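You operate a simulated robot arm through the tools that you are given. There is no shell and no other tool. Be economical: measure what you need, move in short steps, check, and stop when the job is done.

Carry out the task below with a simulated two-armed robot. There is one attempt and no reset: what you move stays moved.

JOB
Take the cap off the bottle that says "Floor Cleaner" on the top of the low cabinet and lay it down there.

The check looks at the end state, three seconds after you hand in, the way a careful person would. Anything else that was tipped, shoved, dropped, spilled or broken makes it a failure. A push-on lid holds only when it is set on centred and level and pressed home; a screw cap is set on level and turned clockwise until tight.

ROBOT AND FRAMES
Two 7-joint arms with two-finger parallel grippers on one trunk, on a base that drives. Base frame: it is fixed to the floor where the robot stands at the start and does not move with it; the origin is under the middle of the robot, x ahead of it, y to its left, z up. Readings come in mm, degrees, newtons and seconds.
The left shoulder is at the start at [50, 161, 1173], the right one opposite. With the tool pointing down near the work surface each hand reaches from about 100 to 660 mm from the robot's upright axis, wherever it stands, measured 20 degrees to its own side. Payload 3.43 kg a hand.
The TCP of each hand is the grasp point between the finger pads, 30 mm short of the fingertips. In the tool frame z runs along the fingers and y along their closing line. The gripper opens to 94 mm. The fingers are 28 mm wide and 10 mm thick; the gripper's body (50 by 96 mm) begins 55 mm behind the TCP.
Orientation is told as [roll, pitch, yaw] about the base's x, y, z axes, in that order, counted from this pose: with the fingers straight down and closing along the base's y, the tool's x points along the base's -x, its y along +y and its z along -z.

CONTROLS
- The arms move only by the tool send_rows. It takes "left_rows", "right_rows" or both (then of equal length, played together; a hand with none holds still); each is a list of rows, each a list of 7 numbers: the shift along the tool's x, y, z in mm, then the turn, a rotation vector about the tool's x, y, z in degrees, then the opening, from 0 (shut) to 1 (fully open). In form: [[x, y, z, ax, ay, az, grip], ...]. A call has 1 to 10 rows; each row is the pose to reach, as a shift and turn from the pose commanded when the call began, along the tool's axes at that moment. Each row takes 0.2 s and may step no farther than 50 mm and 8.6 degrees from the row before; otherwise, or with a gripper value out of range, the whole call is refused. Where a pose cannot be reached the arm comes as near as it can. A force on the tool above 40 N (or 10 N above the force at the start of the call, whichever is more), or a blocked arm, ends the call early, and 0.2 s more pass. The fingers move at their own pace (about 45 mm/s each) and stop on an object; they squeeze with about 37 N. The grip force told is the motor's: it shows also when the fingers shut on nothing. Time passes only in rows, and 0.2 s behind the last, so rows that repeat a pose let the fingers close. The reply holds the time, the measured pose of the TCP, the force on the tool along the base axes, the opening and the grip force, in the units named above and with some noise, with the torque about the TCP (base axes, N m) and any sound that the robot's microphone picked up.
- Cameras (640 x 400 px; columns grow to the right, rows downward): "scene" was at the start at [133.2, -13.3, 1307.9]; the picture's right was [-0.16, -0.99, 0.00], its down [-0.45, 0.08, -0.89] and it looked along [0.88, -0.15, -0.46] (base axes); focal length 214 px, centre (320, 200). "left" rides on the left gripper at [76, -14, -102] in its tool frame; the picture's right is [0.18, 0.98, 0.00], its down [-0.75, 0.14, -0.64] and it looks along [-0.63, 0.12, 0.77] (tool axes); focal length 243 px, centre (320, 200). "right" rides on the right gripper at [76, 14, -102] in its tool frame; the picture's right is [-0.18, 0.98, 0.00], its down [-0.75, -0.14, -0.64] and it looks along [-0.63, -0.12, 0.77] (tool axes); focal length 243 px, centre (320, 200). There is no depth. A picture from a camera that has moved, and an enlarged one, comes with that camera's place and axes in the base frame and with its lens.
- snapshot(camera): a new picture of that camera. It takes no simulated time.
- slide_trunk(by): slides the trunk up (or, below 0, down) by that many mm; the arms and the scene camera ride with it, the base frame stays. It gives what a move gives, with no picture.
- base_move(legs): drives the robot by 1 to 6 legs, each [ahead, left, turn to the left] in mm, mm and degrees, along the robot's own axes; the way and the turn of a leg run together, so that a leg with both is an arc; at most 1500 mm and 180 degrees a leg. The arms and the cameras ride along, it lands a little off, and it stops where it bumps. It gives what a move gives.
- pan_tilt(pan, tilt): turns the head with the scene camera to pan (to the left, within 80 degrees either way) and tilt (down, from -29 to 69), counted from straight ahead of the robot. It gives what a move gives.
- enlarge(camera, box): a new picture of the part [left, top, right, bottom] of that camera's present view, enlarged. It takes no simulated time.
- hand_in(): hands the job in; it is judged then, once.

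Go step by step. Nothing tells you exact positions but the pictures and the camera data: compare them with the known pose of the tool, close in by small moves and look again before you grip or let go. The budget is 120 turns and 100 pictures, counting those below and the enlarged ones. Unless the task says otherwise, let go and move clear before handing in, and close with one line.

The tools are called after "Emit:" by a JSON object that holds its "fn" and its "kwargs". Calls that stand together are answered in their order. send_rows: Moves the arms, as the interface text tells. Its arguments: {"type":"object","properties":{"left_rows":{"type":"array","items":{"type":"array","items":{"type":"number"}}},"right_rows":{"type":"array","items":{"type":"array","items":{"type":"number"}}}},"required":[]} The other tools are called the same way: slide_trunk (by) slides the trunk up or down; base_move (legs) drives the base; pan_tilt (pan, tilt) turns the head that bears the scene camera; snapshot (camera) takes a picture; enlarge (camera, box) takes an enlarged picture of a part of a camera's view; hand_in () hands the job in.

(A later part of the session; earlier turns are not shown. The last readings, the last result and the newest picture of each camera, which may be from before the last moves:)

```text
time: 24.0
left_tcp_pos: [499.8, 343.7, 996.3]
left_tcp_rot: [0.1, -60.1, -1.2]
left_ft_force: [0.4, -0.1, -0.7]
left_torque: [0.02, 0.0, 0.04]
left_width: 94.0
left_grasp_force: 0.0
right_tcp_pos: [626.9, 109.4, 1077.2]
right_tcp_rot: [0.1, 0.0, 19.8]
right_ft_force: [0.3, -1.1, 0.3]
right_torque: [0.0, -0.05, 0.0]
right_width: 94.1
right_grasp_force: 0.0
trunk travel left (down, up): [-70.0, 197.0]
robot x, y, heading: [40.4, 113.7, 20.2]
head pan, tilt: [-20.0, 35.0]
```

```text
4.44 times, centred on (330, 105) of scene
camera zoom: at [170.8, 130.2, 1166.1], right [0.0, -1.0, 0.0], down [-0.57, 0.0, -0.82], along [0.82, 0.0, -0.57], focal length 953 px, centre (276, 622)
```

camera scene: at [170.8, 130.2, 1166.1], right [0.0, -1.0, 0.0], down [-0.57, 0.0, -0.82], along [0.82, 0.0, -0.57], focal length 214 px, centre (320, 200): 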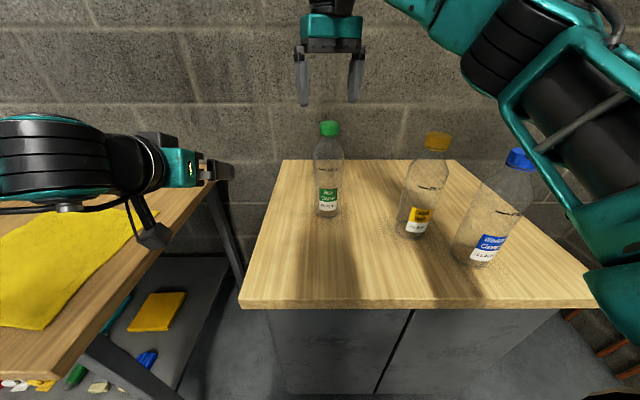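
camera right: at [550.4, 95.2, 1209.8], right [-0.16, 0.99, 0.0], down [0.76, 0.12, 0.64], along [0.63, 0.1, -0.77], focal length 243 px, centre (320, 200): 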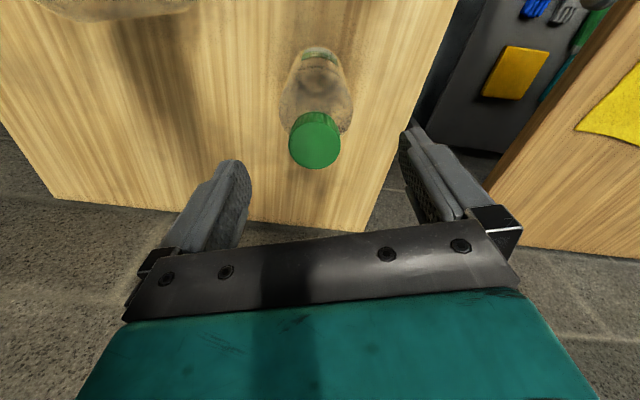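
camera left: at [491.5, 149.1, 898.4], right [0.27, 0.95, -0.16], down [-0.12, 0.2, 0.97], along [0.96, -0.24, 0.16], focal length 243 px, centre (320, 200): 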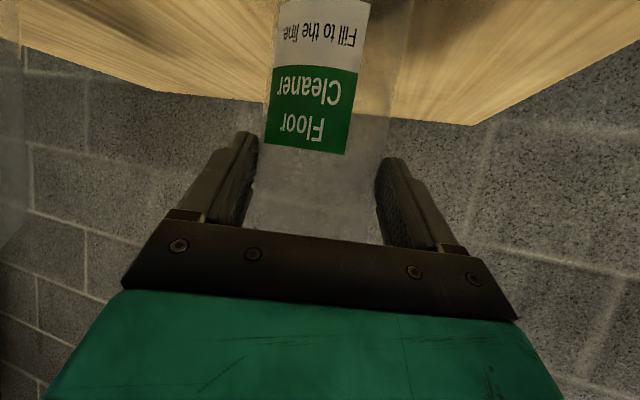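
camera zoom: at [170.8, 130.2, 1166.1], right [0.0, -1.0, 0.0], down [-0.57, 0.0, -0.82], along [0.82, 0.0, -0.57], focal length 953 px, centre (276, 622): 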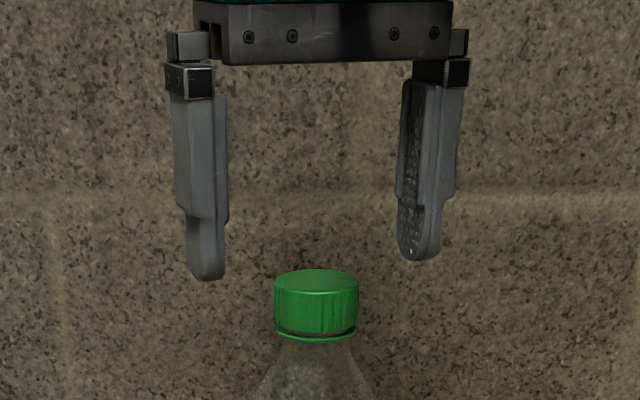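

The cap seems to be at about (635, 106, 1039). I'll shift accordingly and lower so the open fingers straddle it.

Emit:
{"fn": "send_rows", "kwargs": {"right_rows": [[-3, -3, 0, 0, 0, 0, 1], [-6, -5.5, 8, 0, 0, 0, 1], [-6, -5.5, 24, 0, 0, 0, 1], [-6, -5.5, 24, 0, 0, 0, 1]]}}

Emit:
{"fn": "enlarge", "kwargs": {"camera": "right", "box": [230, 90, 420, 250]}}

Emit:
{"fn": "enlarge", "kwargs": {"camera": "scene", "box": [270, 70, 390, 160]}}

```text
time: 25.0
left_tcp_pos: [499.1, 344.0, 995.3]
left_tcp_rot: [0.1, -60.0, -1.2]
left_ft_force: [-0.4, 0.2, -0.1]
left_torque: [0.0, 0.04, -0.01]
left_width: 93.9
left_grasp_force: 0.1
right_tcp_pos: [635.0, 108.0, 1052.3]
right_tcp_rot: [0.1, 0.0, 19.9]
right_ft_force: [-0.4, -0.2, -0.8]
right_torque: [-0.01, 0.0, 0.0]
right_width: 93.9
right_grasp_force: 0.0
trunk travel left (down, up): [-70.0, 197.0]
robot x, y, heading: [41.0, 115.4, 19.9]
head pan, tilt: [-20.0, 35.0]
```

```text
2.50 times, centred on (325, 170) of right
camera zoom: at [558.1, 92.1, 1155.8], right [-0.16, 0.99, 0.0], down [0.76, 0.12, 0.64], along [0.63, 0.1, -0.77], focal length 606 px, centre (308, 275)
```

zoom: 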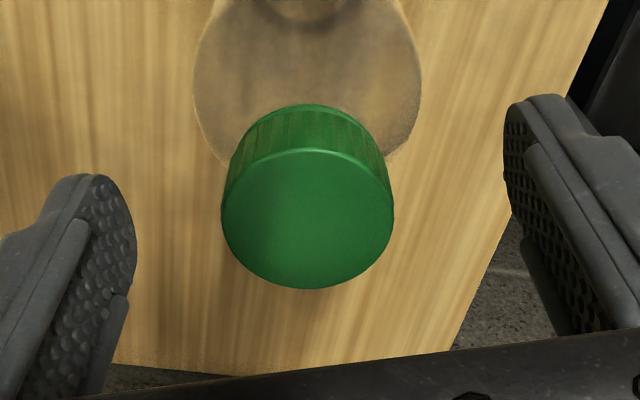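

```text
4.44 times, centred on (330, 115) of scene
camera zoom: at [170.8, 130.2, 1166.1], right [0.0, -1.0, 0.0], down [-0.57, 0.0, -0.82], along [0.82, 0.0, -0.57], focal length 953 px, centre (276, 578)
```

zoom: 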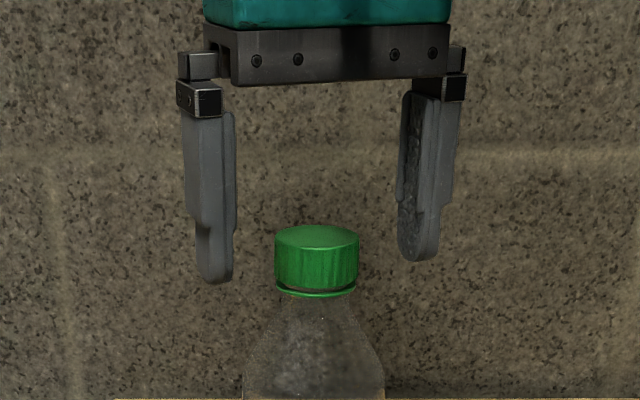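

Centring is now good within ~1 mm. I'll bring the left hand back to its pre-grasp position with the right staying open around the cap.

Emit:
{"fn": "send_rows", "kwargs": {"left_rows": [[1, -39, 3, 3.5, 0, 2, 1], [2, -78, 6, 6.9, 0, 4, 1], [3.5, -117, 15, 10.4, 0, 6, 1], [4.5, -156, 28, 13.8, 0, 8, 1], [5.7, -196, 47, 17.3, 0, 10, 1], [5.7, -196, 47, 17.3, 0, 10, 1]]}}

Emit:
{"fn": "snapshot", "kwargs": {"camera": "left"}}

Emit:
{"fn": "snapshot", "kwargs": {"camera": "scene"}}

```text
time: 26.4
left_tcp_pos: [533.0, 147.6, 966.9]
left_tcp_rot: [0.1, -60.0, -21.3]
left_ft_force: [0.7, -0.6, 0.0]
left_torque: [0.02, 0.04, 0.03]
left_width: 94.1
left_grasp_force: 0.0
right_tcp_pos: [634.2, 106.8, 1051.9]
right_tcp_rot: [0.1, 0.1, 19.9]
right_ft_force: [0.8, 0.8, -0.1]
right_torque: [-0.01, 0.02, -0.04]
right_width: 93.9
right_grasp_force: 0.0
trunk travel left (down, up): [-70.0, 197.0]
robot x, y, heading: [40.7, 119.9, 20.1]
head pan, tilt: [-20.0, 35.0]
```

```text
58 pictures are left
camera left: at [410.4, 179.3, 952.9], right [0.27, 0.95, -0.16], down [-0.12, 0.2, 0.97], along [0.96, -0.24, 0.16], focal length 243 px, centre (320, 200)
```

left: 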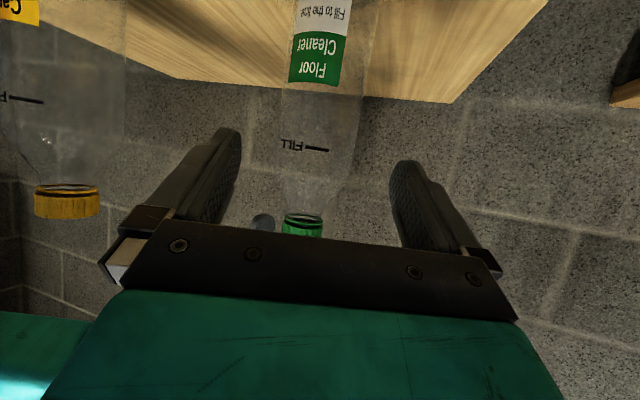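

```text
57 pictures are left
camera scene: at [170.8, 130.2, 1166.1], right [0.0, -1.0, 0.0], down [-0.57, 0.0, -0.82], along [0.82, 0.0, -0.57], focal length 214 px, centre (320, 200)
```

scene: 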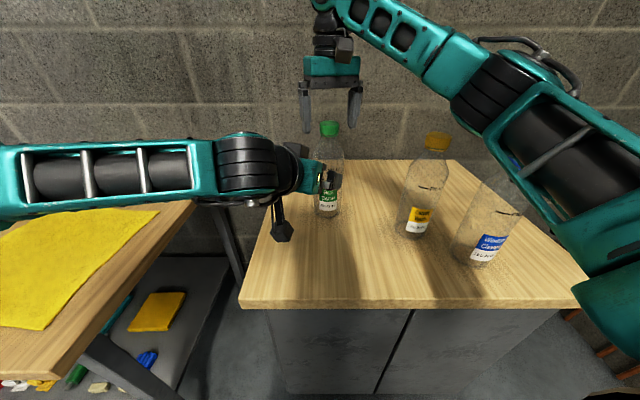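

Emit:
{"fn": "send_rows", "kwargs": {"left_rows": [[0, 0.5, 22, 0, 0, 0, 1], [0, 1, 44, 0, 0, 0, 1], [0, 1, 66, 0, 0, 0, 1], [0, 1, 88, 0, 0, 0, 1], [0, 1, 103, 0, 0, 0, 1]]}}

Emit:
{"fn": "enlarge", "kwargs": {"camera": "left", "box": [210, 110, 430, 260]}}

Emit:
{"fn": "enlarge", "kwargs": {"camera": "scene", "box": [250, 80, 410, 220]}}

```text
time: 27.6
left_tcp_pos: [616.1, 115.1, 916.0]
left_tcp_rot: [0.0, -60.1, -21.0]
left_ft_force: [-1.0, -0.1, -0.4]
left_torque: [-0.02, 0.01, 0.01]
left_width: 93.7
left_grasp_force: 0.0
right_tcp_pos: [634.8, 105.8, 1052.6]
right_tcp_rot: [0.1, 0.0, 19.8]
right_ft_force: [0.0, -0.4, -0.6]
right_torque: [-0.04, 0.03, -0.01]
right_width: 94.1
right_grasp_force: 0.0
trunk travel left (down, up): [-70.0, 197.0]
robot x, y, heading: [41.8, 114.8, 20.1]
head pan, tilt: [-20.0, 35.0]
```

```text
2.67 times, centred on (320, 185) of left
camera zoom: at [493.4, 147.1, 901.5], right [0.27, 0.95, -0.16], down [-0.12, 0.2, 0.97], along [0.96, -0.24, 0.16], focal length 647 px, centre (320, 240)
```

zoom: 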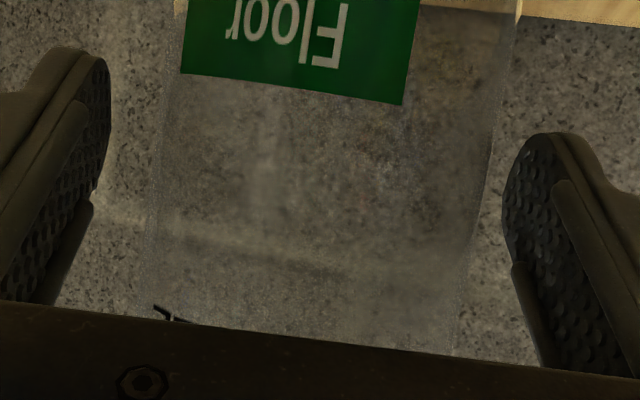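

```text
2.86 times, centred on (330, 150) of scene
camera zoom: at [170.9, 130.2, 1166.1], right [0.0, -1.0, 0.0], down [-0.57, 0.0, -0.82], along [0.82, 0.0, -0.57], focal length 613 px, centre (291, 343)
```

zoom: 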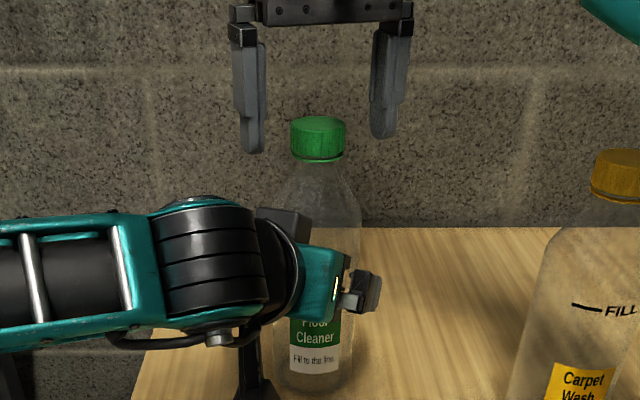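

Same picture as the earlier good grasp; shift 2 mm and close.

Emit:
{"fn": "send_rows", "kwargs": {"left_rows": [[0, 2, 2, 0, 0, 0, 1], [0, 2, 3, 0, 0, 0, 0.82], [0, 2, 3, 0, 0, 0, 0.5], [0, 2, 3, 0, 0, 0, 0.5], [0, 2, 3, 0, 0, 0, 0.5]]}}

Emit:
{"fn": "enlarge", "kwargs": {"camera": "right", "box": [230, 90, 420, 250]}}

Emit:
{"fn": "enlarge", "kwargs": {"camera": "scene", "box": [250, 80, 410, 220]}}

```text
time: 28.8
left_tcp_pos: [619.6, 117.0, 914.2]
left_tcp_rot: [0.1, -60.0, -21.2]
left_ft_force: [0.5, 0.0, 0.3]
left_torque: [0.0, -0.03, -0.02]
left_width: 74.2
left_grasp_force: 36.4
right_tcp_pos: [633.8, 107.0, 1053.3]
right_tcp_rot: [0.1, 0.0, 19.8]
right_ft_force: [0.5, 0.1, 0.6]
right_torque: [0.01, 0.02, 0.0]
right_width: 94.1
right_grasp_force: 0.0
trunk travel left (down, up): [-70.0, 197.0]
robot x, y, heading: [43.3, 112.1, 20.0]
head pan, tilt: [-20.0, 35.0]
```

```text
2.50 times, centred on (325, 170) of right
camera zoom: at [558.1, 92.1, 1155.8], right [-0.16, 0.99, 0.0], down [0.76, 0.12, 0.64], along [0.63, 0.1, -0.77], focal length 606 px, centre (308, 275)
```

zoom: 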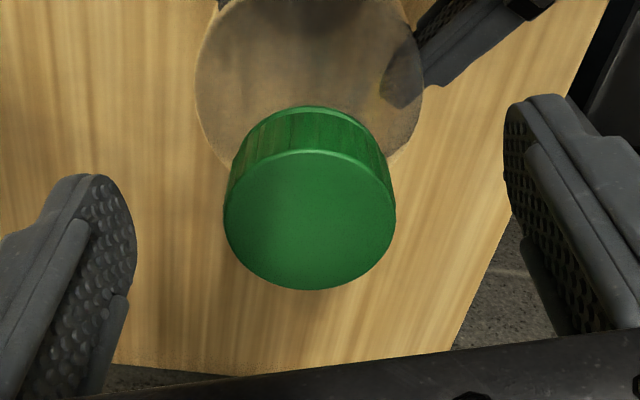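

```text
2.86 times, centred on (330, 150) of scene
camera zoom: at [170.8, 130.2, 1166.1], right [0.0, -1.0, 0.0], down [-0.57, 0.0, -0.82], along [0.82, 0.0, -0.57], focal length 613 px, centre (291, 343)
```

zoom: 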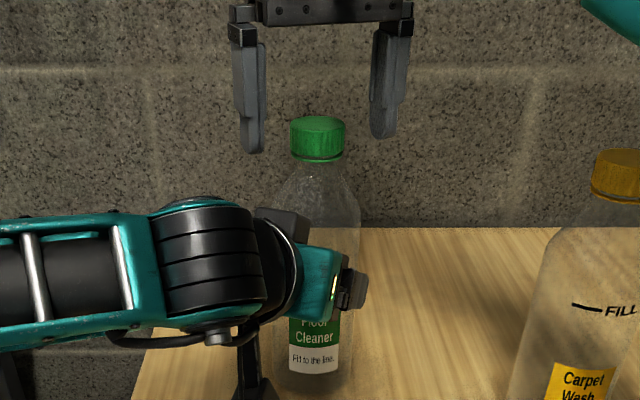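

Both are well placed. I'll pre-turn the open right hand 60° clockwise so there's range for a counter-clockwise twist.

Emit:
{"fn": "send_rows", "kwargs": {"right_rows": [[-1.5, -0.5, 0, 0, 0, 7.5, 1], [-1.5, -0.5, 0, 0, 0, 15, 1], [-1.5, -0.5, 0, 0, 0, 22.5, 1], [-1.5, -0.5, 0, 0, 0, 30, 1], [-1.5, -0.5, 0, 0, 0, 37.5, 1], [-1.5, -0.5, 0, 0, 0, 45, 1], [-1.5, -0.5, 0, 0, 0, 52.5, 1], [-1.5, -0.5, 0, 0, 0, 60, 1]]}}

Emit:
{"fn": "snapshot", "kwargs": {"camera": "right"}}

Emit:
{"fn": "snapshot", "kwargs": {"camera": "scene"}}

```text
time: 30.6
left_tcp_pos: [617.8, 115.6, 914.2]
left_tcp_rot: [0.0, -60.0, -21.1]
left_ft_force: [-0.8, 0.4, 0.0]
left_torque: [0.0, -0.03, 0.03]
left_width: 74.0
left_grasp_force: 37.0
right_tcp_pos: [635.6, 106.9, 1052.6]
right_tcp_rot: [0.1, 0.0, -40.3]
right_ft_force: [0.5, 0.5, -0.1]
right_torque: [0.0, 0.0, 0.0]
right_width: 94.1
right_grasp_force: 0.0
trunk travel left (down, up): [-70.0, 197.0]
robot x, y, heading: [41.5, 116.0, 19.8]
head pan, tilt: [-20.0, 35.0]
```

```text
52 pictures are left
camera right: at [587.0, 165.5, 1156.1], right [0.78, 0.63, 0.0], down [0.48, -0.6, 0.64], along [0.41, -0.5, -0.77], focal length 243 px, centre (320, 200)
```

right: 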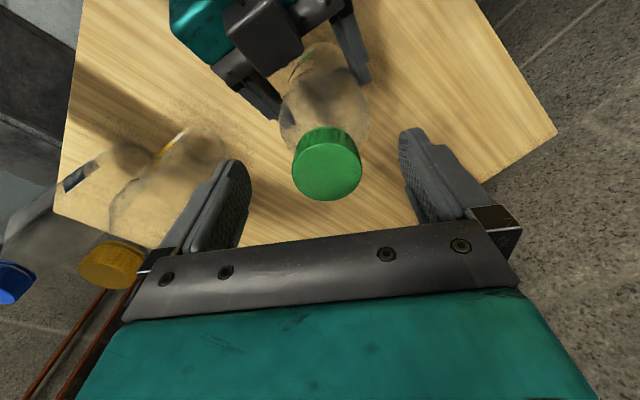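

```text
51 pictures are left
camera scene: at [170.8, 130.2, 1166.1], right [0.0, -1.0, 0.0], down [-0.57, 0.0, -0.82], along [0.82, 0.0, -0.57], focal length 214 px, centre (320, 200)
```

scene: 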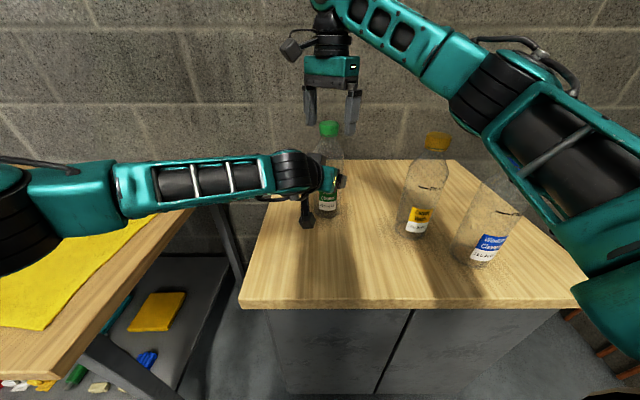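

Emit:
{"fn": "enlarge", "kwargs": {"camera": "right", "box": [230, 90, 420, 250]}}

```text
2.50 times, centred on (325, 170) of right
camera zoom: at [587.0, 165.5, 1156.1], right [0.78, 0.63, 0.0], down [0.48, -0.6, 0.64], along [0.41, -0.5, -0.77], focal length 606 px, centre (308, 275)
```

zoom: 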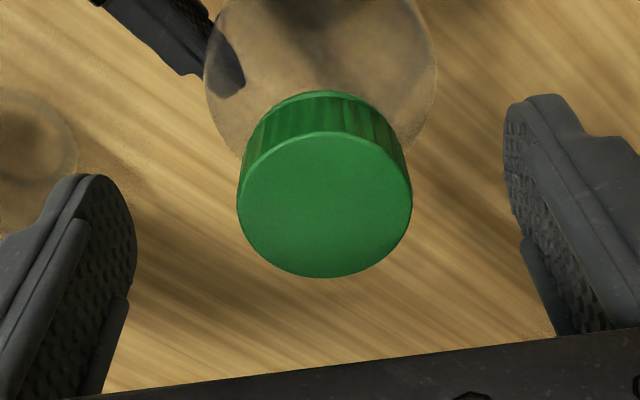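

Two-view solve: cap is +4 mm x, +1.7 mm y from the hand axis. I'll correct that and close on the cap.

Emit:
{"fn": "send_rows", "kwargs": {"right_rows": [[-1.9, 3.9, 0, 0, 0, 0, 1], [-1.9, 3.9, 0, 0, 0, 0, 0.6], [-1.9, 3.9, 0, 0, 0, 0, 0.5], [-1.9, 3.9, 0, 0, 0, 0, 0.5]]}}

Emit:
{"fn": "enlarge", "kwargs": {"camera": "right", "box": [230, 90, 420, 250]}}

```text
time: 31.6
left_tcp_pos: [619.8, 117.2, 913.9]
left_tcp_rot: [0.2, -60.1, -21.2]
left_ft_force: [-0.8, -0.2, -0.4]
left_torque: [-0.06, -0.02, -0.04]
left_width: 74.2
left_grasp_force: 37.1
right_tcp_pos: [640.3, 109.4, 1052.9]
right_tcp_rot: [0.1, 0.0, -40.0]
right_ft_force: [0.2, 0.0, 0.5]
right_torque: [0.01, -0.03, 0.0]
right_width: 47.1
right_grasp_force: 0.0
trunk travel left (down, up): [-70.0, 197.0]
robot x, y, heading: [42.7, 114.2, 19.9]
head pan, tilt: [-20.0, 35.0]
```

```text
2.50 times, centred on (325, 170) of right
camera zoom: at [590.7, 167.1, 1156.1], right [0.77, 0.63, 0.0], down [0.49, -0.59, 0.64], along [0.41, -0.5, -0.77], focal length 606 px, centre (308, 275)
```

zoom: 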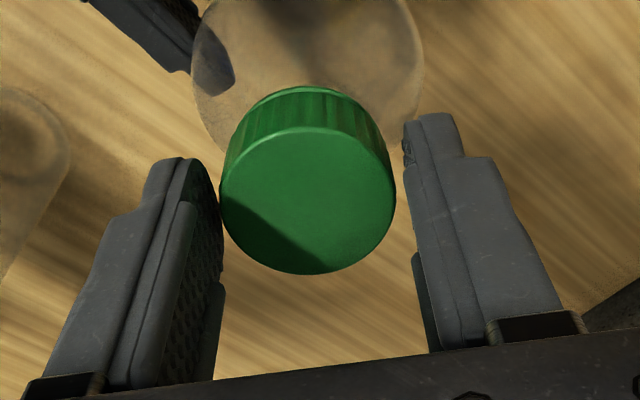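

The cap sits neatly between the pads. Close fully.

Emit:
{"fn": "send_rows", "kwargs": {"right_rows": [[0, 0, 0, 0, 0, 0, 0.25], [0, 0, 0, 0, 0, 0, 0.1], [0, 0, 0, 0, 0, 0, 0.1]]}}

```text
time: 32.4
left_tcp_pos: [619.6, 117.1, 913.5]
left_tcp_rot: [0.1, -60.0, -21.2]
left_ft_force: [1.3, 0.5, -0.7]
left_torque: [-0.06, 0.12, 0.04]
left_width: 74.3
left_grasp_force: 36.9
right_tcp_pos: [639.5, 110.6, 1052.6]
right_tcp_rot: [0.1, 0.0, -40.2]
right_ft_force: [-0.7, -0.9, 0.0]
right_torque: [-0.05, 0.03, 0.01]
right_width: 40.5
right_grasp_force: 37.0
trunk travel left (down, up): [-70.0, 197.0]
robot x, y, heading: [41.0, 117.1, 20.0]
head pan, tilt: [-20.0, 35.0]
```

Gripped with near-zero side load (cap 40.5 mm). Now twist counter-clockwise gently (negative about tool z).

Emit:
{"fn": "send_rows", "kwargs": {"right_rows": [[0, 0, 0, 0, 0, -6, 0.1], [0, 0, 0, 0, 0, -12, 0.1], [0, 0, 0, 0, 0, -18, 0.1], [0, 0, 0, 0, 0, -24, 0.1], [0, 0, 0, 0, 0, -30, 0.1]]}}

Emit:
{"fn": "enlarge", "kwargs": {"camera": "scene", "box": [250, 80, 410, 220]}}

```text
time: 33.6
left_tcp_pos: [620.0, 116.1, 913.3]
left_tcp_rot: [0.0, -59.9, -21.1]
left_ft_force: [2.7, 2.5, 0.7]
left_torque: [-0.17, 0.26, 0.13]
left_width: 74.0
left_grasp_force: 37.1
right_tcp_pos: [640.1, 109.4, 1052.7]
right_tcp_rot: [0.1, 0.0, -10.1]
right_ft_force: [-2.7, -2.1, 1.1]
right_torque: [-0.07, 0.17, -0.01]
right_width: 40.8
right_grasp_force: 36.7
trunk travel left (down, up): [-70.0, 197.0]
robot x, y, heading: [38.5, 112.2, 19.9]
head pan, tilt: [-20.0, 35.0]
```

```text
2.86 times, centred on (330, 150) of scene
camera zoom: at [170.8, 130.2, 1166.1], right [0.0, -1.0, 0.0], down [-0.57, 0.0, -0.82], along [0.82, 0.0, -0.57], focal length 613 px, centre (291, 343)
```

zoom: 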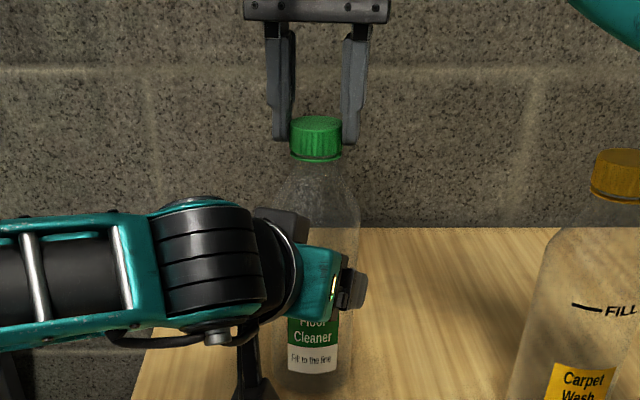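

Emit:
{"fn": "send_rows", "kwargs": {"right_rows": [[0, 0, 0, 0, 0, -8, 0.1], [0, 0, 0, 0, 0, -16, 0.1], [0, 0, -0.2, 0, 0, -24, 0.1], [0, 0, -0.3, 0, 0, -32, 0.1], [0, 0, -0.4, 0, 0, -40, 0.1], [0, 0, -0.5, 0, 0, -48, 0.1], [0, 0, -0.6, 0, 0, -56, 0.1], [0, 0, -0.7, 0, 0, -64, 0.1], [0, 0, -0.8, 0, 0, -72, 0.1], [0, 0, -0.9, 0, 0, -80, 0.1]]}}

Emit:
{"fn": "enlarge", "kwargs": {"camera": "scene", "box": [250, 80, 410, 220]}}

```text
time: 35.8
left_tcp_pos: [619.4, 117.7, 913.9]
left_tcp_rot: [0.0, -60.1, -21.1]
left_ft_force: [-2.8, 10.5, -0.8]
left_torque: [-1.16, -0.14, 0.22]
left_width: 73.8
left_grasp_force: 37.2
right_tcp_pos: [639.5, 109.0, 1053.5]
right_tcp_rot: [-0.1, -0.1, 69.9]
right_ft_force: [2.1, -10.3, 1.7]
right_torque: [-0.35, -0.12, -0.02]
right_width: 40.9
right_grasp_force: 36.9
trunk travel left (down, up): [-70.0, 197.0]
robot x, y, heading: [46.4, 113.3, 19.9]
head pan, tilt: [-20.0, 35.0]
```

```text
2.86 times, centred on (330, 150) of scene
camera zoom: at [170.7, 130.2, 1166.1], right [0.0, -1.0, 0.0], down [-0.57, 0.0, -0.82], along [0.82, 0.0, -0.57], focal length 613 px, centre (291, 343)
```

zoom: 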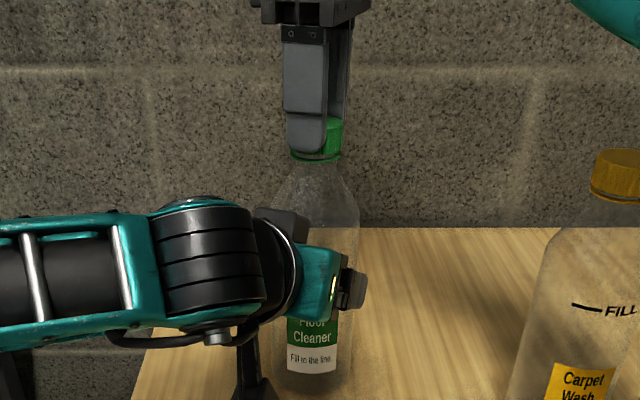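

Turned 110° so far with low torque and the bottle steady; a side load of 10 N has built up from slight eccentricity. I'll ease it and continue.

Emit:
{"fn": "send_rows", "kwargs": {"right_rows": [[0.9, -0.3, 0, 0, 0, -7, 0.1], [0.9, -0.3, -0.1, 0, 0, -14, 0.1], [0.9, -0.3, -0.2, 0, 0, -21, 0.1], [0.9, -0.3, -0.3, 0, 0, -28, 0.1], [0.9, -0.3, -0.4, 0, 0, -35, 0.1], [0.9, -0.3, -0.5, 0, 0, -42, 0.1], [0.9, -0.3, -0.6, 0, 0, -49, 0.1], [0.9, -0.3, -0.7, 0, 0, -56, 0.1], [0.9, -0.3, -0.8, 0, 0, -63, 0.1], [0.9, -0.3, -0.9, 0, 0, -70, 0.1]]}}

Emit:
{"fn": "enlarge", "kwargs": {"camera": "right", "box": [200, 40, 440, 240]}}

```text
time: 38.0
left_tcp_pos: [619.6, 116.7, 912.3]
left_tcp_rot: [0.1, -60.0, -21.1]
left_ft_force: [-3.2, 6.8, 0.8]
left_torque: [-0.48, 0.02, 0.13]
left_width: 74.1
left_grasp_force: 36.9
right_tcp_pos: [639.8, 107.4, 1055.2]
right_tcp_rot: [-0.1, 0.0, 140.0]
right_ft_force: [1.9, -6.5, 0.6]
right_torque: [-0.3, -0.18, 0.0]
right_width: 40.6
right_grasp_force: 37.0
trunk travel left (down, up): [-70.0, 197.0]
robot x, y, heading: [41.8, 116.5, 19.9]
head pan, tilt: [-20.0, 35.0]
```

```text
2.00 times, centred on (320, 140) of right
camera zoom: at [688.6, 46.2, 1157.9], right [-0.77, -0.64, 0.0], down [-0.49, 0.59, 0.64], along [-0.41, 0.5, -0.77], focal length 485 px, centre (320, 320)
```

zoom: 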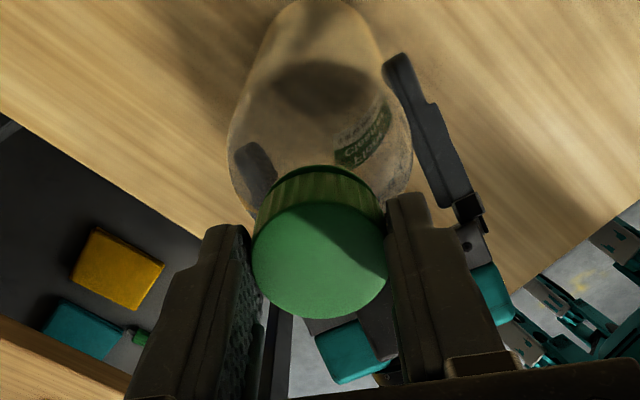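

180° turned with almost no vertical force while lifting 2 mm, so the cap is following its thread. I'll continue further, with a slight side relief.

Emit:
{"fn": "send_rows", "kwargs": {"right_rows": [[0.3, -0.6, 0, 0, 0, -7, 0.1], [0.3, -0.6, -0.1, 0, 0, -14, 0.1], [0.3, -0.6, -0.2, 0, 0, -21, 0.1], [0.3, -0.6, -0.3, 0, 0, -28, 0.1], [0.3, -0.6, -0.4, 0, 0, -35, 0.1], [0.3, -0.6, -0.5, 0, 0, -42, 0.1]]}}

```text
time: 39.4
left_tcp_pos: [619.8, 116.7, 914.7]
left_tcp_rot: [0.2, -60.0, -21.1]
left_ft_force: [8.6, 0.3, 0.0]
left_torque: [-0.03, 0.6, 0.06]
left_width: 73.7
left_grasp_force: 36.7
right_tcp_pos: [640.3, 107.9, 1053.5]
right_tcp_rot: [0.0, 0.0, -178.0]
right_ft_force: [-8.3, -0.8, -0.5]
right_torque: [-0.04, 0.62, 0.02]
right_width: 40.4
right_grasp_force: 37.1
trunk travel left (down, up): [-70.0, 197.0]
robot x, y, heading: [41.8, 115.3, 19.6]
head pan, tilt: [-20.0, 35.0]
```

Emit:
{"fn": "send_rows", "kwargs": {"right_rows": [[-0.7, 0, -0.1, 0, 0, -7, 0.1], [-0.7, 0, -0.2, 0, 0, -14, 0.1], [-0.7, 0, -0.3, 0, 0, -21, 0.1], [-0.7, 0, -0.4, 0, 0, -28, 0.1], [-0.7, 0, -0.5, 0, 0, -35, 0.1], [-0.7, 0, -0.6, 0, 0, -42, 0.1]]}}

Emit:
{"fn": "enlarge", "kwargs": {"camera": "scene", "box": [270, 70, 390, 160]}}

```text
time: 40.8
left_tcp_pos: [618.9, 115.9, 914.3]
left_tcp_rot: [0.1, -60.0, -21.3]
left_ft_force: [-1.2, -1.7, 0.3]
left_torque: [0.4, -0.11, -0.05]
left_width: 73.9
left_grasp_force: 37.0
right_tcp_pos: [641.7, 108.3, 1055.4]
right_tcp_rot: [-0.1, 0.2, -136.0]
right_ft_force: [0.7, 2.3, 1.1]
right_torque: [0.01, 0.01, -0.05]
right_width: 40.8
right_grasp_force: 37.4
trunk travel left (down, up): [-70.0, 197.0]
robot x, y, heading: [44.3, 113.8, 20.2]
head pan, tilt: [-20.0, 35.0]
```

```text
4.44 times, centred on (330, 115) of scene
camera zoom: at [170.8, 130.2, 1166.1], right [0.0, -1.0, 0.0], down [-0.57, 0.0, -0.82], along [0.82, 0.0, -0.57], focal length 953 px, centre (276, 578)
```

zoom: 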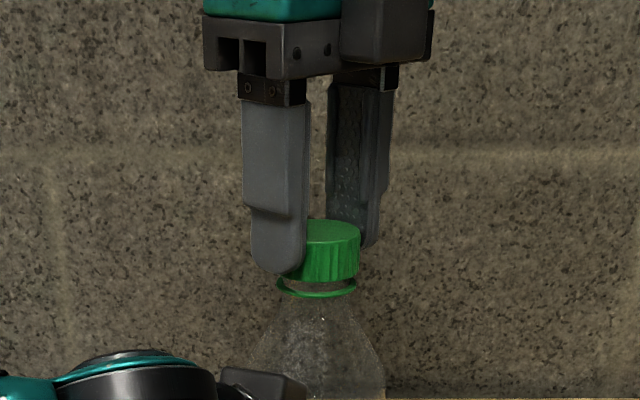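

The gap between cap and tamper ring has grown, so it is unscrewing. I'll try a gentle lift to see if the thread has cleared.

Emit:
{"fn": "send_rows", "kwargs": {"right_rows": [[0, 0, -1, 0, 0, -7, 0.1], [0, 0, -2, 0, 0, -14, 0.1], [0, 0, -3, 0, 0, -21, 0.1], [0, 0, -4, 0, 0, -28, 0.1]]}}

Emit:
{"fn": "enlarge", "kwargs": {"camera": "scene", "box": [270, 70, 390, 160]}}

```text
time: 41.5
left_tcp_pos: [615.7, 117.5, 913.3]
left_tcp_rot: [0.0, -59.9, -21.1]
left_ft_force: [-10.8, 5.2, 5.1]
left_torque: [-0.86, -1.08, -0.06]
left_width: 74.2
left_grasp_force: 37.2
right_tcp_pos: [599.1, 125.9, 1051.4]
right_tcp_rot: [1.3, 1.5, -123.9]
right_ft_force: [7.6, -5.3, 10.3]
right_torque: [-0.25, -0.47, 0.0]
right_width: 41.0
right_grasp_force: 37.0
right hand out of reach, approached as far as the arm can: row 1, 2, 3
trunk travel left (down, up): [-70.0, 197.0]
robot x, y, heading: [41.0, 116.8, 19.9]
head pan, tilt: [-20.0, 35.0]
stopped in row 3 (left hand): the force on the tool passed its limit (the readings are from after the stop); the commanded pose is now the measured one
```

```text
4.44 times, centred on (330, 115) of scene
camera zoom: at [169.0, 130.1, 1166.2], right [0.0, -1.0, 0.0], down [-0.57, 0.0, -0.82], along [0.82, 0.0, -0.57], focal length 953 px, centre (276, 578)
```

zoom: 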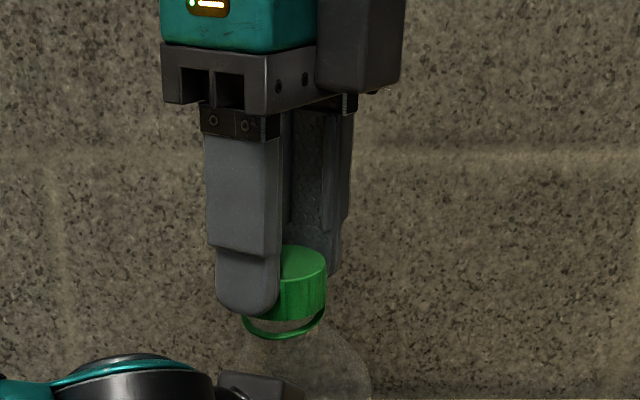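

The wrist hit its limit and dragged the cap sideways, tilting the bottle in the left grip. Let me look before reversing.

Emit:
{"fn": "snapshot", "kwargs": {"camera": "scene"}}

Emit:
{"fn": "snapshot", "kwargs": {"camera": "left"}}

```text
43 pictures are left
camera scene: at [169.0, 130.1, 1166.2], right [0.0, -1.0, 0.0], down [-0.57, 0.0, -0.82], along [0.82, 0.0, -0.57], focal length 214 px, centre (320, 200)
```

scene: 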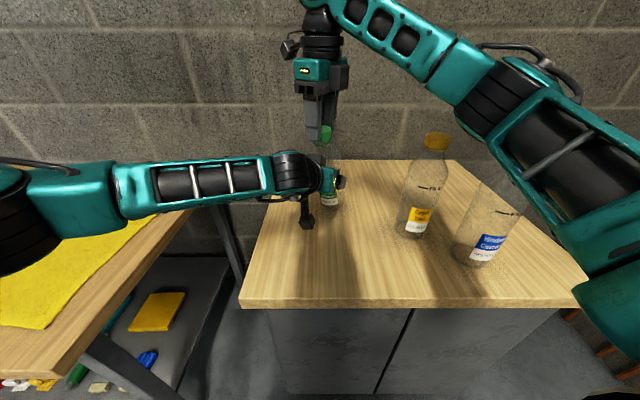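

```text
42 pictures are left
camera left: at [493.8, 148.7, 899.5], right [0.27, 0.95, -0.16], down [-0.11, 0.2, 0.97], along [0.96, -0.24, 0.16], focal length 243 px, centre (320, 200)
```

left: 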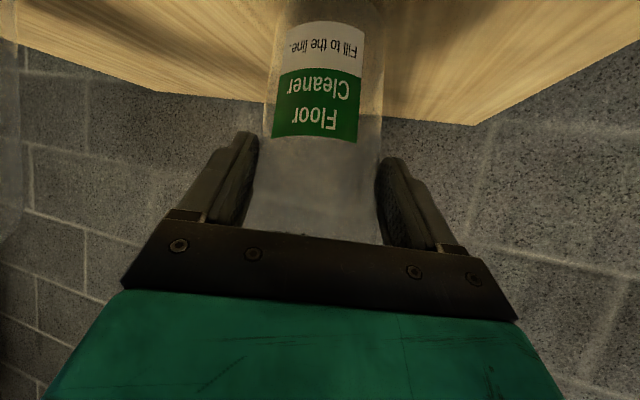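

The bottle pivoted in the left fingers but is still held. I'll carefully reverse to the last good pose to bring it upright.

Emit:
{"fn": "send_rows", "kwargs": {"right_rows": [[1.8, 9, -1.2, 0, 0, 2.5, 0.1], [3.7, 18, -2.2, 0, 0, 5, 0.1], [5.5, 27, -3, 0, 0, 8, 0.1], [7.4, 36, -3.6, 0, 0, 10, 0.1], [9.2, 45.2, -4, 0, 0, 12.5, 0.1], [9.2, 45.2, -4, 0, 0, 12.5, 0.1]], "left_rows": [[-0.5, 0.1, 0.6, 0, 0, 0, 0.5], [-1, 0.2, 1.2, 0, 0, 0, 0.5], [-1.5, 0.3, 1.8, 0, 0, 0, 0.5], [-2, 0.4, 2.4, 0, 0, 0, 0.5], [-2.5, 0.6, 3, 0, 0, 0, 0.5], [-2.5, 0.6, 3, 0, 0, 0, 0.5]]}}

Emit:
{"fn": "enlarge", "kwargs": {"camera": "scene", "box": [250, 80, 410, 220]}}

Emit:
{"fn": "snapshot", "kwargs": {"camera": "left"}}

```text
time: 42.9
left_tcp_pos: [621.0, 115.8, 910.3]
left_tcp_rot: [0.1, -59.7, -21.0]
left_ft_force: [5.7, -2.4, -0.4]
left_torque: [0.29, 0.72, -0.01]
left_width: 72.9
left_grasp_force: 37.0
right_tcp_pos: [642.5, 108.2, 1053.9]
right_tcp_rot: [0.9, 1.2, -136.3]
right_ft_force: [-6.6, 1.9, 1.8]
right_torque: [0.06, 0.17, 0.01]
right_width: 40.7
right_grasp_force: 37.7
trunk travel left (down, up): [-70.0, 197.0]
robot x, y, heading: [43.6, 119.2, 20.2]
head pan, tilt: [-20.0, 35.0]
```

```text
2.86 times, centred on (330, 150) of scene
camera zoom: at [170.6, 130.4, 1165.9], right [0.0, -1.0, 0.0], down [-0.57, 0.0, -0.82], along [0.82, 0.0, -0.57], focal length 613 px, centre (291, 343)
```

zoom: 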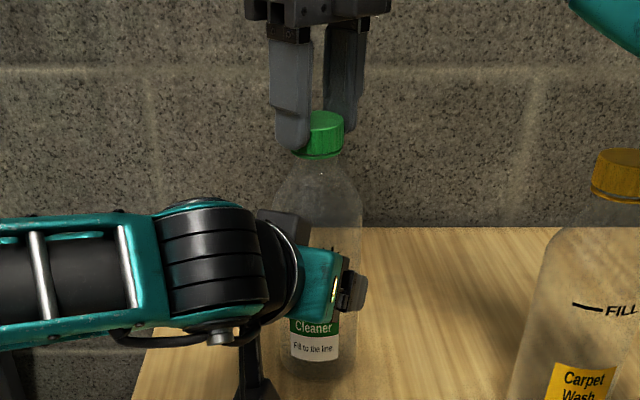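

```text
40 pictures are left
camera left: at [498.2, 147.9, 897.7], right [0.27, 0.95, -0.16], down [-0.11, 0.19, 0.97], along [0.96, -0.24, 0.16], focal length 243 px, centre (320, 200)
```

left: 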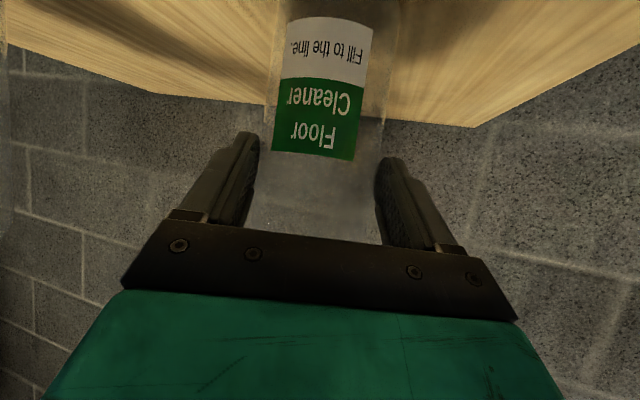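

The bottle is upright again (slightly raised in the grip; I'll set it down later). Now open the right hand and straighten it, then turn it back clockwise for another bite.

Emit:
{"fn": "send_rows", "kwargs": {"right_rows": [[0, 0, 0, 0, 0, 0, 0.7], [0, 0, 0, 0, 0, 0, 0.7], [0, 0, 0, 0.9, -1.2, 0, 0.7], [0, 0, 0, 0.9, -1.2, 0, 0.7]]}}

Emit:
{"fn": "enlarge", "kwargs": {"camera": "right", "box": [200, 40, 440, 240]}}

Emit:
{"fn": "enlarge", "kwargs": {"camera": "scene", "box": [250, 80, 410, 220]}}

```text
time: 43.9
left_tcp_pos: [621.9, 115.9, 911.8]
left_tcp_rot: [0.0, -59.7, -21.0]
left_ft_force: [0.7, -0.2, -0.2]
left_torque: [-0.02, 0.04, -0.01]
left_width: 72.7
left_grasp_force: 36.9
right_tcp_pos: [643.2, 110.2, 1053.3]
right_tcp_rot: [-0.2, 0.1, -136.2]
right_ft_force: [0.0, 0.4, 0.0]
right_torque: [-0.01, 0.04, 0.0]
right_width: 65.6
right_grasp_force: 0.0
trunk travel left (down, up): [-70.0, 197.0]
robot x, y, heading: [42.7, 116.1, 19.8]
head pan, tilt: [-20.0, 35.0]
```

```text
2.00 times, centred on (320, 140) of right
camera zoom: at [706.7, 149.5, 1157.8], right [0.55, -0.84, 0.0], down [-0.64, -0.42, 0.64], along [-0.54, -0.35, -0.77], focal length 485 px, centre (320, 320)
```

zoom: 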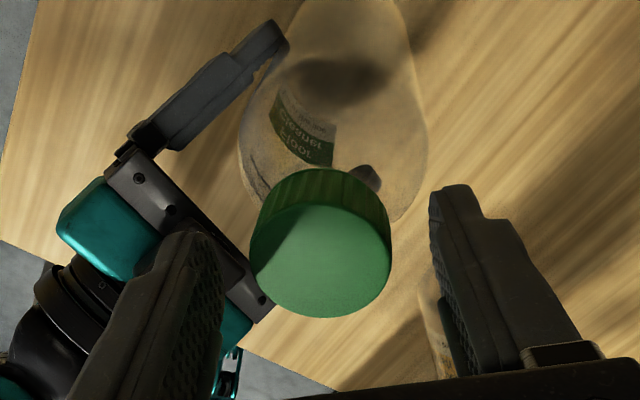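

```text
2.86 times, centred on (330, 150) of scene
camera zoom: at [170.6, 130.3, 1166.1], right [0.0, -1.0, 0.0], down [-0.57, 0.0, -0.82], along [0.82, 0.0, -0.57], focal length 613 px, centre (291, 343)
```

zoom: 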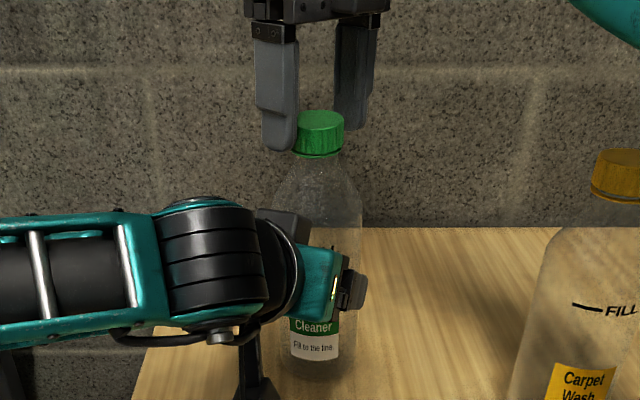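

Emit:
{"fn": "send_rows", "kwargs": {"right_rows": [[0, 0, 0, 0, 0, 8.5, 0.9], [0, 0, 0, 0, 0, 17, 0.9], [0, 0, 0, 0, 0, 25.5, 0.9], [0, 0, 0, 0, 0, 34, 0.9], [0, 0, 0, 0, 0, 42.5, 0.9], [0, 0, 0, 0, 0, 51, 0.9], [0, 0, 0, 0, 0, 59.5, 0.9], [0, 0, 0, 0, 0, 68, 0.9], [0, 0, 0, 0, 0, 76.5, 0.9], [0, 0, 0, 0, 0, 85, 0.9]]}}

Emit:
{"fn": "send_rows", "kwargs": {"right_rows": [[0, 0, 0, 0, 0, 8.5, 0.9], [0, 0, 0, 0, 0, 17, 0.9], [0, 0, 0, 0, 0, 25.5, 0.9], [0, 0, 0, 0, 0, 34, 0.9], [0, 0, 0, 0, 0, 42.5, 0.9], [0, 0, 0, 0, 0, 51, 0.9], [0, 0, 0, 0, 0, 59.5, 0.9], [0, 0, 0, 0, 0, 68, 0.9], [0, 0, 0, 0, 0, 76.5, 0.9], [0, 0, 0, 0, 0, 85, 0.9]]}}

Emit:
{"fn": "send_rows", "kwargs": {"right_rows": [[0, 0, 0, 0, 0, 8.5, 0.9], [0, 0, 0, 0, 0, 17, 0.9], [0, 0, 0, 0, 0, 25.5, 0.9], [0, 0, 0, 0, 0, 34, 0.9], [0, 0, 0, 0, 0, 42.5, 0.9], [0, 0, 0, 0, 0, 51, 0.9], [0, 0, 0, 0, 0, 59.5, 0.9]]}}

Emit:
{"fn": "enlarge", "kwargs": {"camera": "right", "box": [230, 90, 420, 250]}}

```text
time: 46.1
left_tcp_pos: [622.0, 116.8, 911.6]
left_tcp_rot: [0.0, -59.7, -21.1]
left_ft_force: [0.3, -0.6, -0.4]
left_torque: [0.04, 0.0, 0.02]
left_width: 72.9
left_grasp_force: 37.0
right_tcp_pos: [641.7, 109.6, 1053.5]
right_tcp_rot: [0.0, -0.1, 138.5]
right_ft_force: [-0.2, -0.1, 1.1]
right_torque: [0.02, 0.01, -0.04]
right_width: 84.6
right_grasp_force: 0.1
trunk travel left (down, up): [-70.0, 197.0]
robot x, y, heading: [46.1, 115.2, 19.9]
head pan, tilt: [-20.0, 35.0]
```

```text
time: 48.3
left_tcp_pos: [622.2, 115.2, 911.3]
left_tcp_rot: [-0.1, -59.7, -21.1]
left_ft_force: [0.2, -0.2, -0.2]
left_torque: [0.0, 0.04, 0.04]
left_width: 72.9
left_grasp_force: 36.7
right_tcp_pos: [641.4, 109.9, 1054.5]
right_tcp_rot: [0.1, -0.2, 53.7]
right_ft_force: [-0.8, -0.2, 1.4]
right_torque: [0.03, 0.01, -0.05]
right_width: 84.8
right_grasp_force: 0.1
trunk travel left (down, up): [-70.0, 197.0]
robot x, y, heading: [45.0, 116.5, 19.8]
head pan, tilt: [-20.0, 35.0]
```

```text
time: 49.9
left_tcp_pos: [621.7, 115.8, 911.3]
left_tcp_rot: [-0.1, -59.7, -21.1]
left_ft_force: [-0.2, -0.1, -1.0]
left_torque: [0.06, 0.02, 0.0]
left_width: 73.0
left_grasp_force: 36.8
right_tcp_pos: [641.3, 109.5, 1053.9]
right_tcp_rot: [0.2, 0.0, -5.7]
right_ft_force: [-0.1, -0.8, -0.1]
right_torque: [-0.03, -0.01, -0.01]
right_width: 84.6
right_grasp_force: 0.0
trunk travel left (down, up): [-70.0, 197.0]
robot x, y, heading: [41.4, 114.6, 20.1]
head pan, tilt: [-20.0, 35.0]
```

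```text
2.50 times, centred on (325, 170) of right
camera zoom: at [567.0, 129.1, 1157.8], right [0.28, 0.96, 0.0], down [0.74, -0.22, 0.64], along [0.62, -0.18, -0.77], focal length 606 px, centre (308, 275)
```

zoom: 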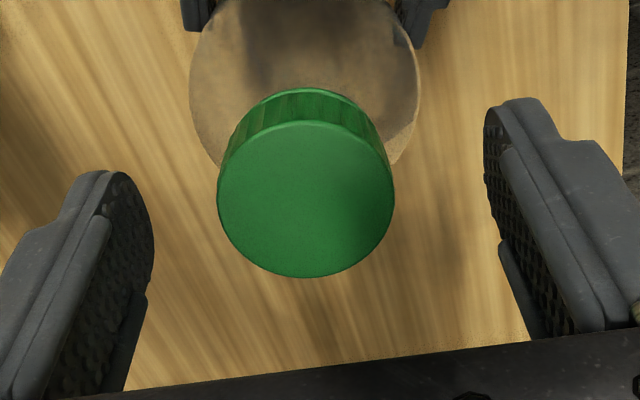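

Cap is centred. Grip and turn counter-clockwise again.

Emit:
{"fn": "send_rows", "kwargs": {"right_rows": [[0, 0, 0, 0, 0, 0, 0.5], [0, 0, 0, 0, 0, 0, 0.2], [0, 0, 0, 0, 0, 0, 0.1], [0, 0, 0, 0, 0, 0, 0.1], [0, 0, 0, 0, 0, 0, 0.1]]}}

Emit:
{"fn": "send_rows", "kwargs": {"right_rows": [[0, 0, 0, 0, 0, -8, 0.1], [0, 0, -0.1, 0, 0, -16, 0.1], [0, 0, -0.2, 0, 0, -24, 0.1], [0, 0, -0.3, 0, 0, -32, 0.1], [0, 0, -0.4, 0, 0, -40, 0.1], [0, 0, -0.5, 0, 0, -48, 0.1], [0, 0, -0.6, 0, 0, -56, 0.1], [0, 0, -0.7, 0, 0, -64, 0.1], [0, 0, -0.8, 0, 0, -72, 0.1]]}}

Emit:
{"fn": "enlarge", "kwargs": {"camera": "scene", "box": [270, 70, 390, 160]}}

```text
time: 51.1
left_tcp_pos: [622.0, 116.0, 910.9]
left_tcp_rot: [0.0, -59.7, -21.0]
left_ft_force: [-0.1, -0.1, -0.4]
left_torque: [0.01, 0.03, -0.02]
left_width: 72.9
left_grasp_force: 36.5
right_tcp_pos: [641.6, 109.4, 1055.1]
right_tcp_rot: [0.3, -0.1, -5.6]
right_ft_force: [-0.1, 0.4, -0.7]
right_torque: [-0.01, -0.03, 0.0]
right_width: 40.8
right_grasp_force: 37.1
trunk travel left (down, up): [-70.0, 197.0]
robot x, y, heading: [42.3, 112.7, 19.9]
head pan, tilt: [-20.0, 35.0]
```

```text
time: 53.1
left_tcp_pos: [621.3, 117.9, 910.9]
left_tcp_rot: [0.1, -59.6, -21.0]
left_ft_force: [2.7, 3.2, -5.1]
left_torque: [-0.36, 0.45, 0.08]
left_width: 72.8
left_grasp_force: 37.2
right_tcp_pos: [641.9, 109.0, 1055.2]
right_tcp_rot: [0.1, -0.1, 66.5]
right_ft_force: [-2.9, -3.7, 2.9]
right_torque: [-0.15, 0.05, -0.03]
right_width: 40.2
right_grasp_force: 36.8
trunk travel left (down, up): [-70.0, 197.0]
robot x, y, heading: [42.9, 112.8, 20.2]
head pan, tilt: [-20.0, 35.0]
```

```text
4.44 times, centred on (330, 115) of scene
camera zoom: at [170.6, 130.3, 1166.1], right [0.0, -1.0, 0.0], down [-0.57, 0.0, -0.82], along [0.82, 0.0, -0.57], focal length 953 px, centre (276, 578)
```

zoom: 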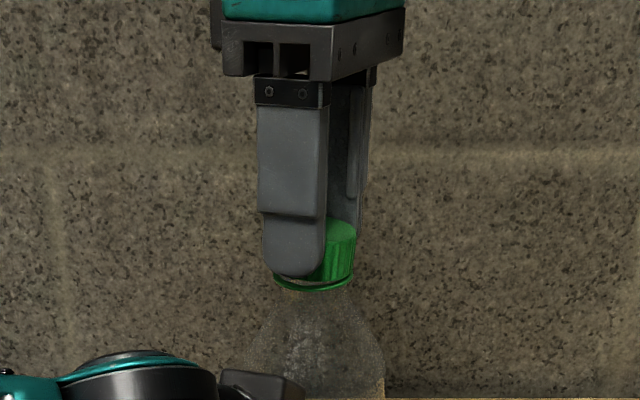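

Emit:
{"fn": "send_rows", "kwargs": {"right_rows": [[0, 0, -0.1, 0, 0, -8, 0.1], [0, 0, -0.2, 0, 0, -16, 0.1], [0, 0, -0.3, 0, 0, -24, 0.1], [0, 0, -0.4, 0, 0, -32, 0.1], [0, 0, -0.5, 0, 0, -40, 0.1], [0, 0, -0.6, 0, 0, -48, 0.1], [0, 0, -0.7, 0, 0, -56, 0.1], [0, 0, -0.8, 0, 0, -64, 0.1], [0, 0, -0.9, 0, 0, -72, 0.1]]}}

Emit:
{"fn": "enlarge", "kwargs": {"camera": "scene", "box": [250, 80, 410, 220]}}

```text
time: 55.1
left_tcp_pos: [621.3, 116.1, 910.6]
left_tcp_rot: [0.0, -59.6, -21.1]
left_ft_force: [-2.2, 9.4, -6.3]
left_torque: [-0.92, -0.11, 0.31]
left_width: 72.9
left_grasp_force: 36.9
right_tcp_pos: [641.3, 108.3, 1055.4]
right_tcp_rot: [-0.3, -0.1, 138.5]
right_ft_force: [3.7, -9.8, 7.0]
right_torque: [-0.34, -0.2, -0.11]
right_width: 40.9
right_grasp_force: 37.5
trunk travel left (down, up): [-70.0, 197.0]
robot x, y, heading: [42.4, 116.0, 20.0]
head pan, tilt: [-20.0, 35.0]
```

```text
2.86 times, centred on (330, 150) of scene
camera zoom: at [170.6, 130.3, 1166.1], right [0.0, -1.0, 0.0], down [-0.57, 0.0, -0.82], along [0.82, 0.0, -0.57], focal length 613 px, centre (291, 343)
```

zoom: 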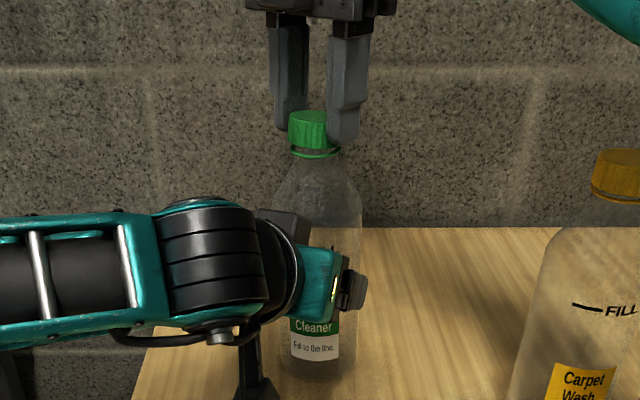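

The cap is now pushing the hand up (+7 N): thread rising faster than my lift. I'll lift a bit more while turning, and relieve side load.

Emit:
{"fn": "send_rows", "kwargs": {"right_rows": [[0.7, 0.4, -0.6, 0, 0, -8, 0.1], [0.7, 0.4, -1.0, 0, 0, -16, 0.1], [0.7, 0.4, -1.3, 0, 0, -24, 0.1], [0.7, 0.4, -1.6, 0, 0, -32, 0.1], [0.7, 0.4, -1.9, 0, 0, -40, 0.1], [0.7, 0.4, -2.2, 0, 0, -48, 0.1], [0.7, 0.4, -2.5, 0, 0, -56, 0.1], [0.7, 0.4, -2.8, 0, 0, -64, 0.1]]}}

Emit:
{"fn": "enlarge", "kwargs": {"camera": "scene", "box": [270, 70, 390, 160]}}

```text
time: 56.9
left_tcp_pos: [621.4, 115.0, 911.3]
left_tcp_rot: [0.1, -59.8, -21.3]
left_ft_force: [-1.2, 0.6, -0.4]
left_torque: [-0.04, -0.1, 0.01]
left_width: 72.6
left_grasp_force: 36.7
right_tcp_pos: [641.4, 107.8, 1058.4]
right_tcp_rot: [-0.3, 0.0, -157.5]
right_ft_force: [0.9, -0.3, 0.2]
right_torque: [-0.01, -0.06, 0.02]
right_width: 40.3
right_grasp_force: 37.0
trunk travel left (down, up): [-70.0, 197.0]
robot x, y, heading: [41.5, 119.8, 20.0]
head pan, tilt: [-20.0, 35.0]
```

```text
4.44 times, centred on (330, 115) of scene
camera zoom: at [170.6, 130.3, 1166.1], right [0.0, -1.0, 0.0], down [-0.57, 0.0, -0.82], along [0.82, 0.0, -0.57], focal length 953 px, centre (276, 578)
```

zoom: 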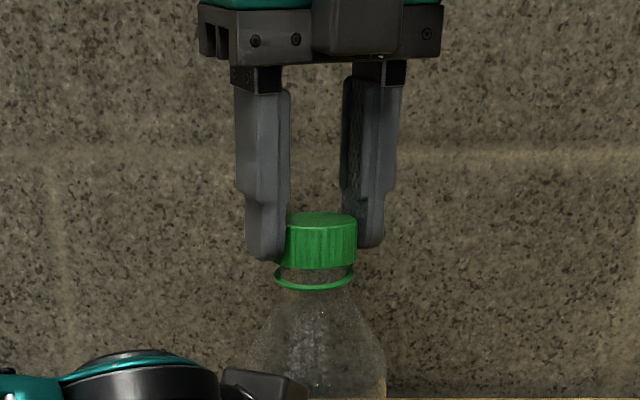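

All forces dropped to zero and the gap widened, so the cap seems free. Lift straight up gently.

Emit:
{"fn": "send_rows", "kwargs": {"right_rows": [[0, 0, -2, 0, 0, 0, 0.1], [0, 0, -4, 0, 0, 0, 0.1], [0, 0, -7, 0, 0, 0, 0.1], [0, 0, -10, 0, 0, 0, 0.1]]}}

Emit:
{"fn": "enlarge", "kwargs": {"camera": "scene", "box": [250, 80, 410, 220]}}

```text
time: 57.9
left_tcp_pos: [621.2, 116.4, 910.5]
left_tcp_rot: [0.2, -59.6, -21.1]
left_ft_force: [-1.0, -1.3, 0.3]
left_torque: [0.13, -0.11, -0.04]
left_width: 72.8
left_grasp_force: 36.8
right_tcp_pos: [642.1, 107.1, 1068.3]
right_tcp_rot: [-0.2, 0.1, -157.7]
right_ft_force: [1.0, 0.1, -0.7]
right_torque: [0.04, -0.03, 0.02]
right_width: 40.3
right_grasp_force: 36.6
trunk travel left (down, up): [-70.0, 197.0]
robot x, y, heading: [42.1, 115.0, 19.8]
head pan, tilt: [-20.0, 35.0]
```

```text
2.86 times, centred on (330, 150) of scene
camera zoom: at [170.6, 130.3, 1166.1], right [0.0, -1.0, 0.0], down [-0.57, 0.0, -0.82], along [0.82, 0.0, -0.57], focal length 613 px, centre (291, 343)
```

zoom: 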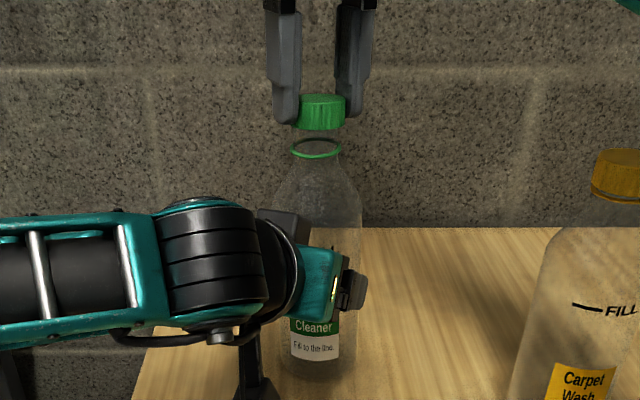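

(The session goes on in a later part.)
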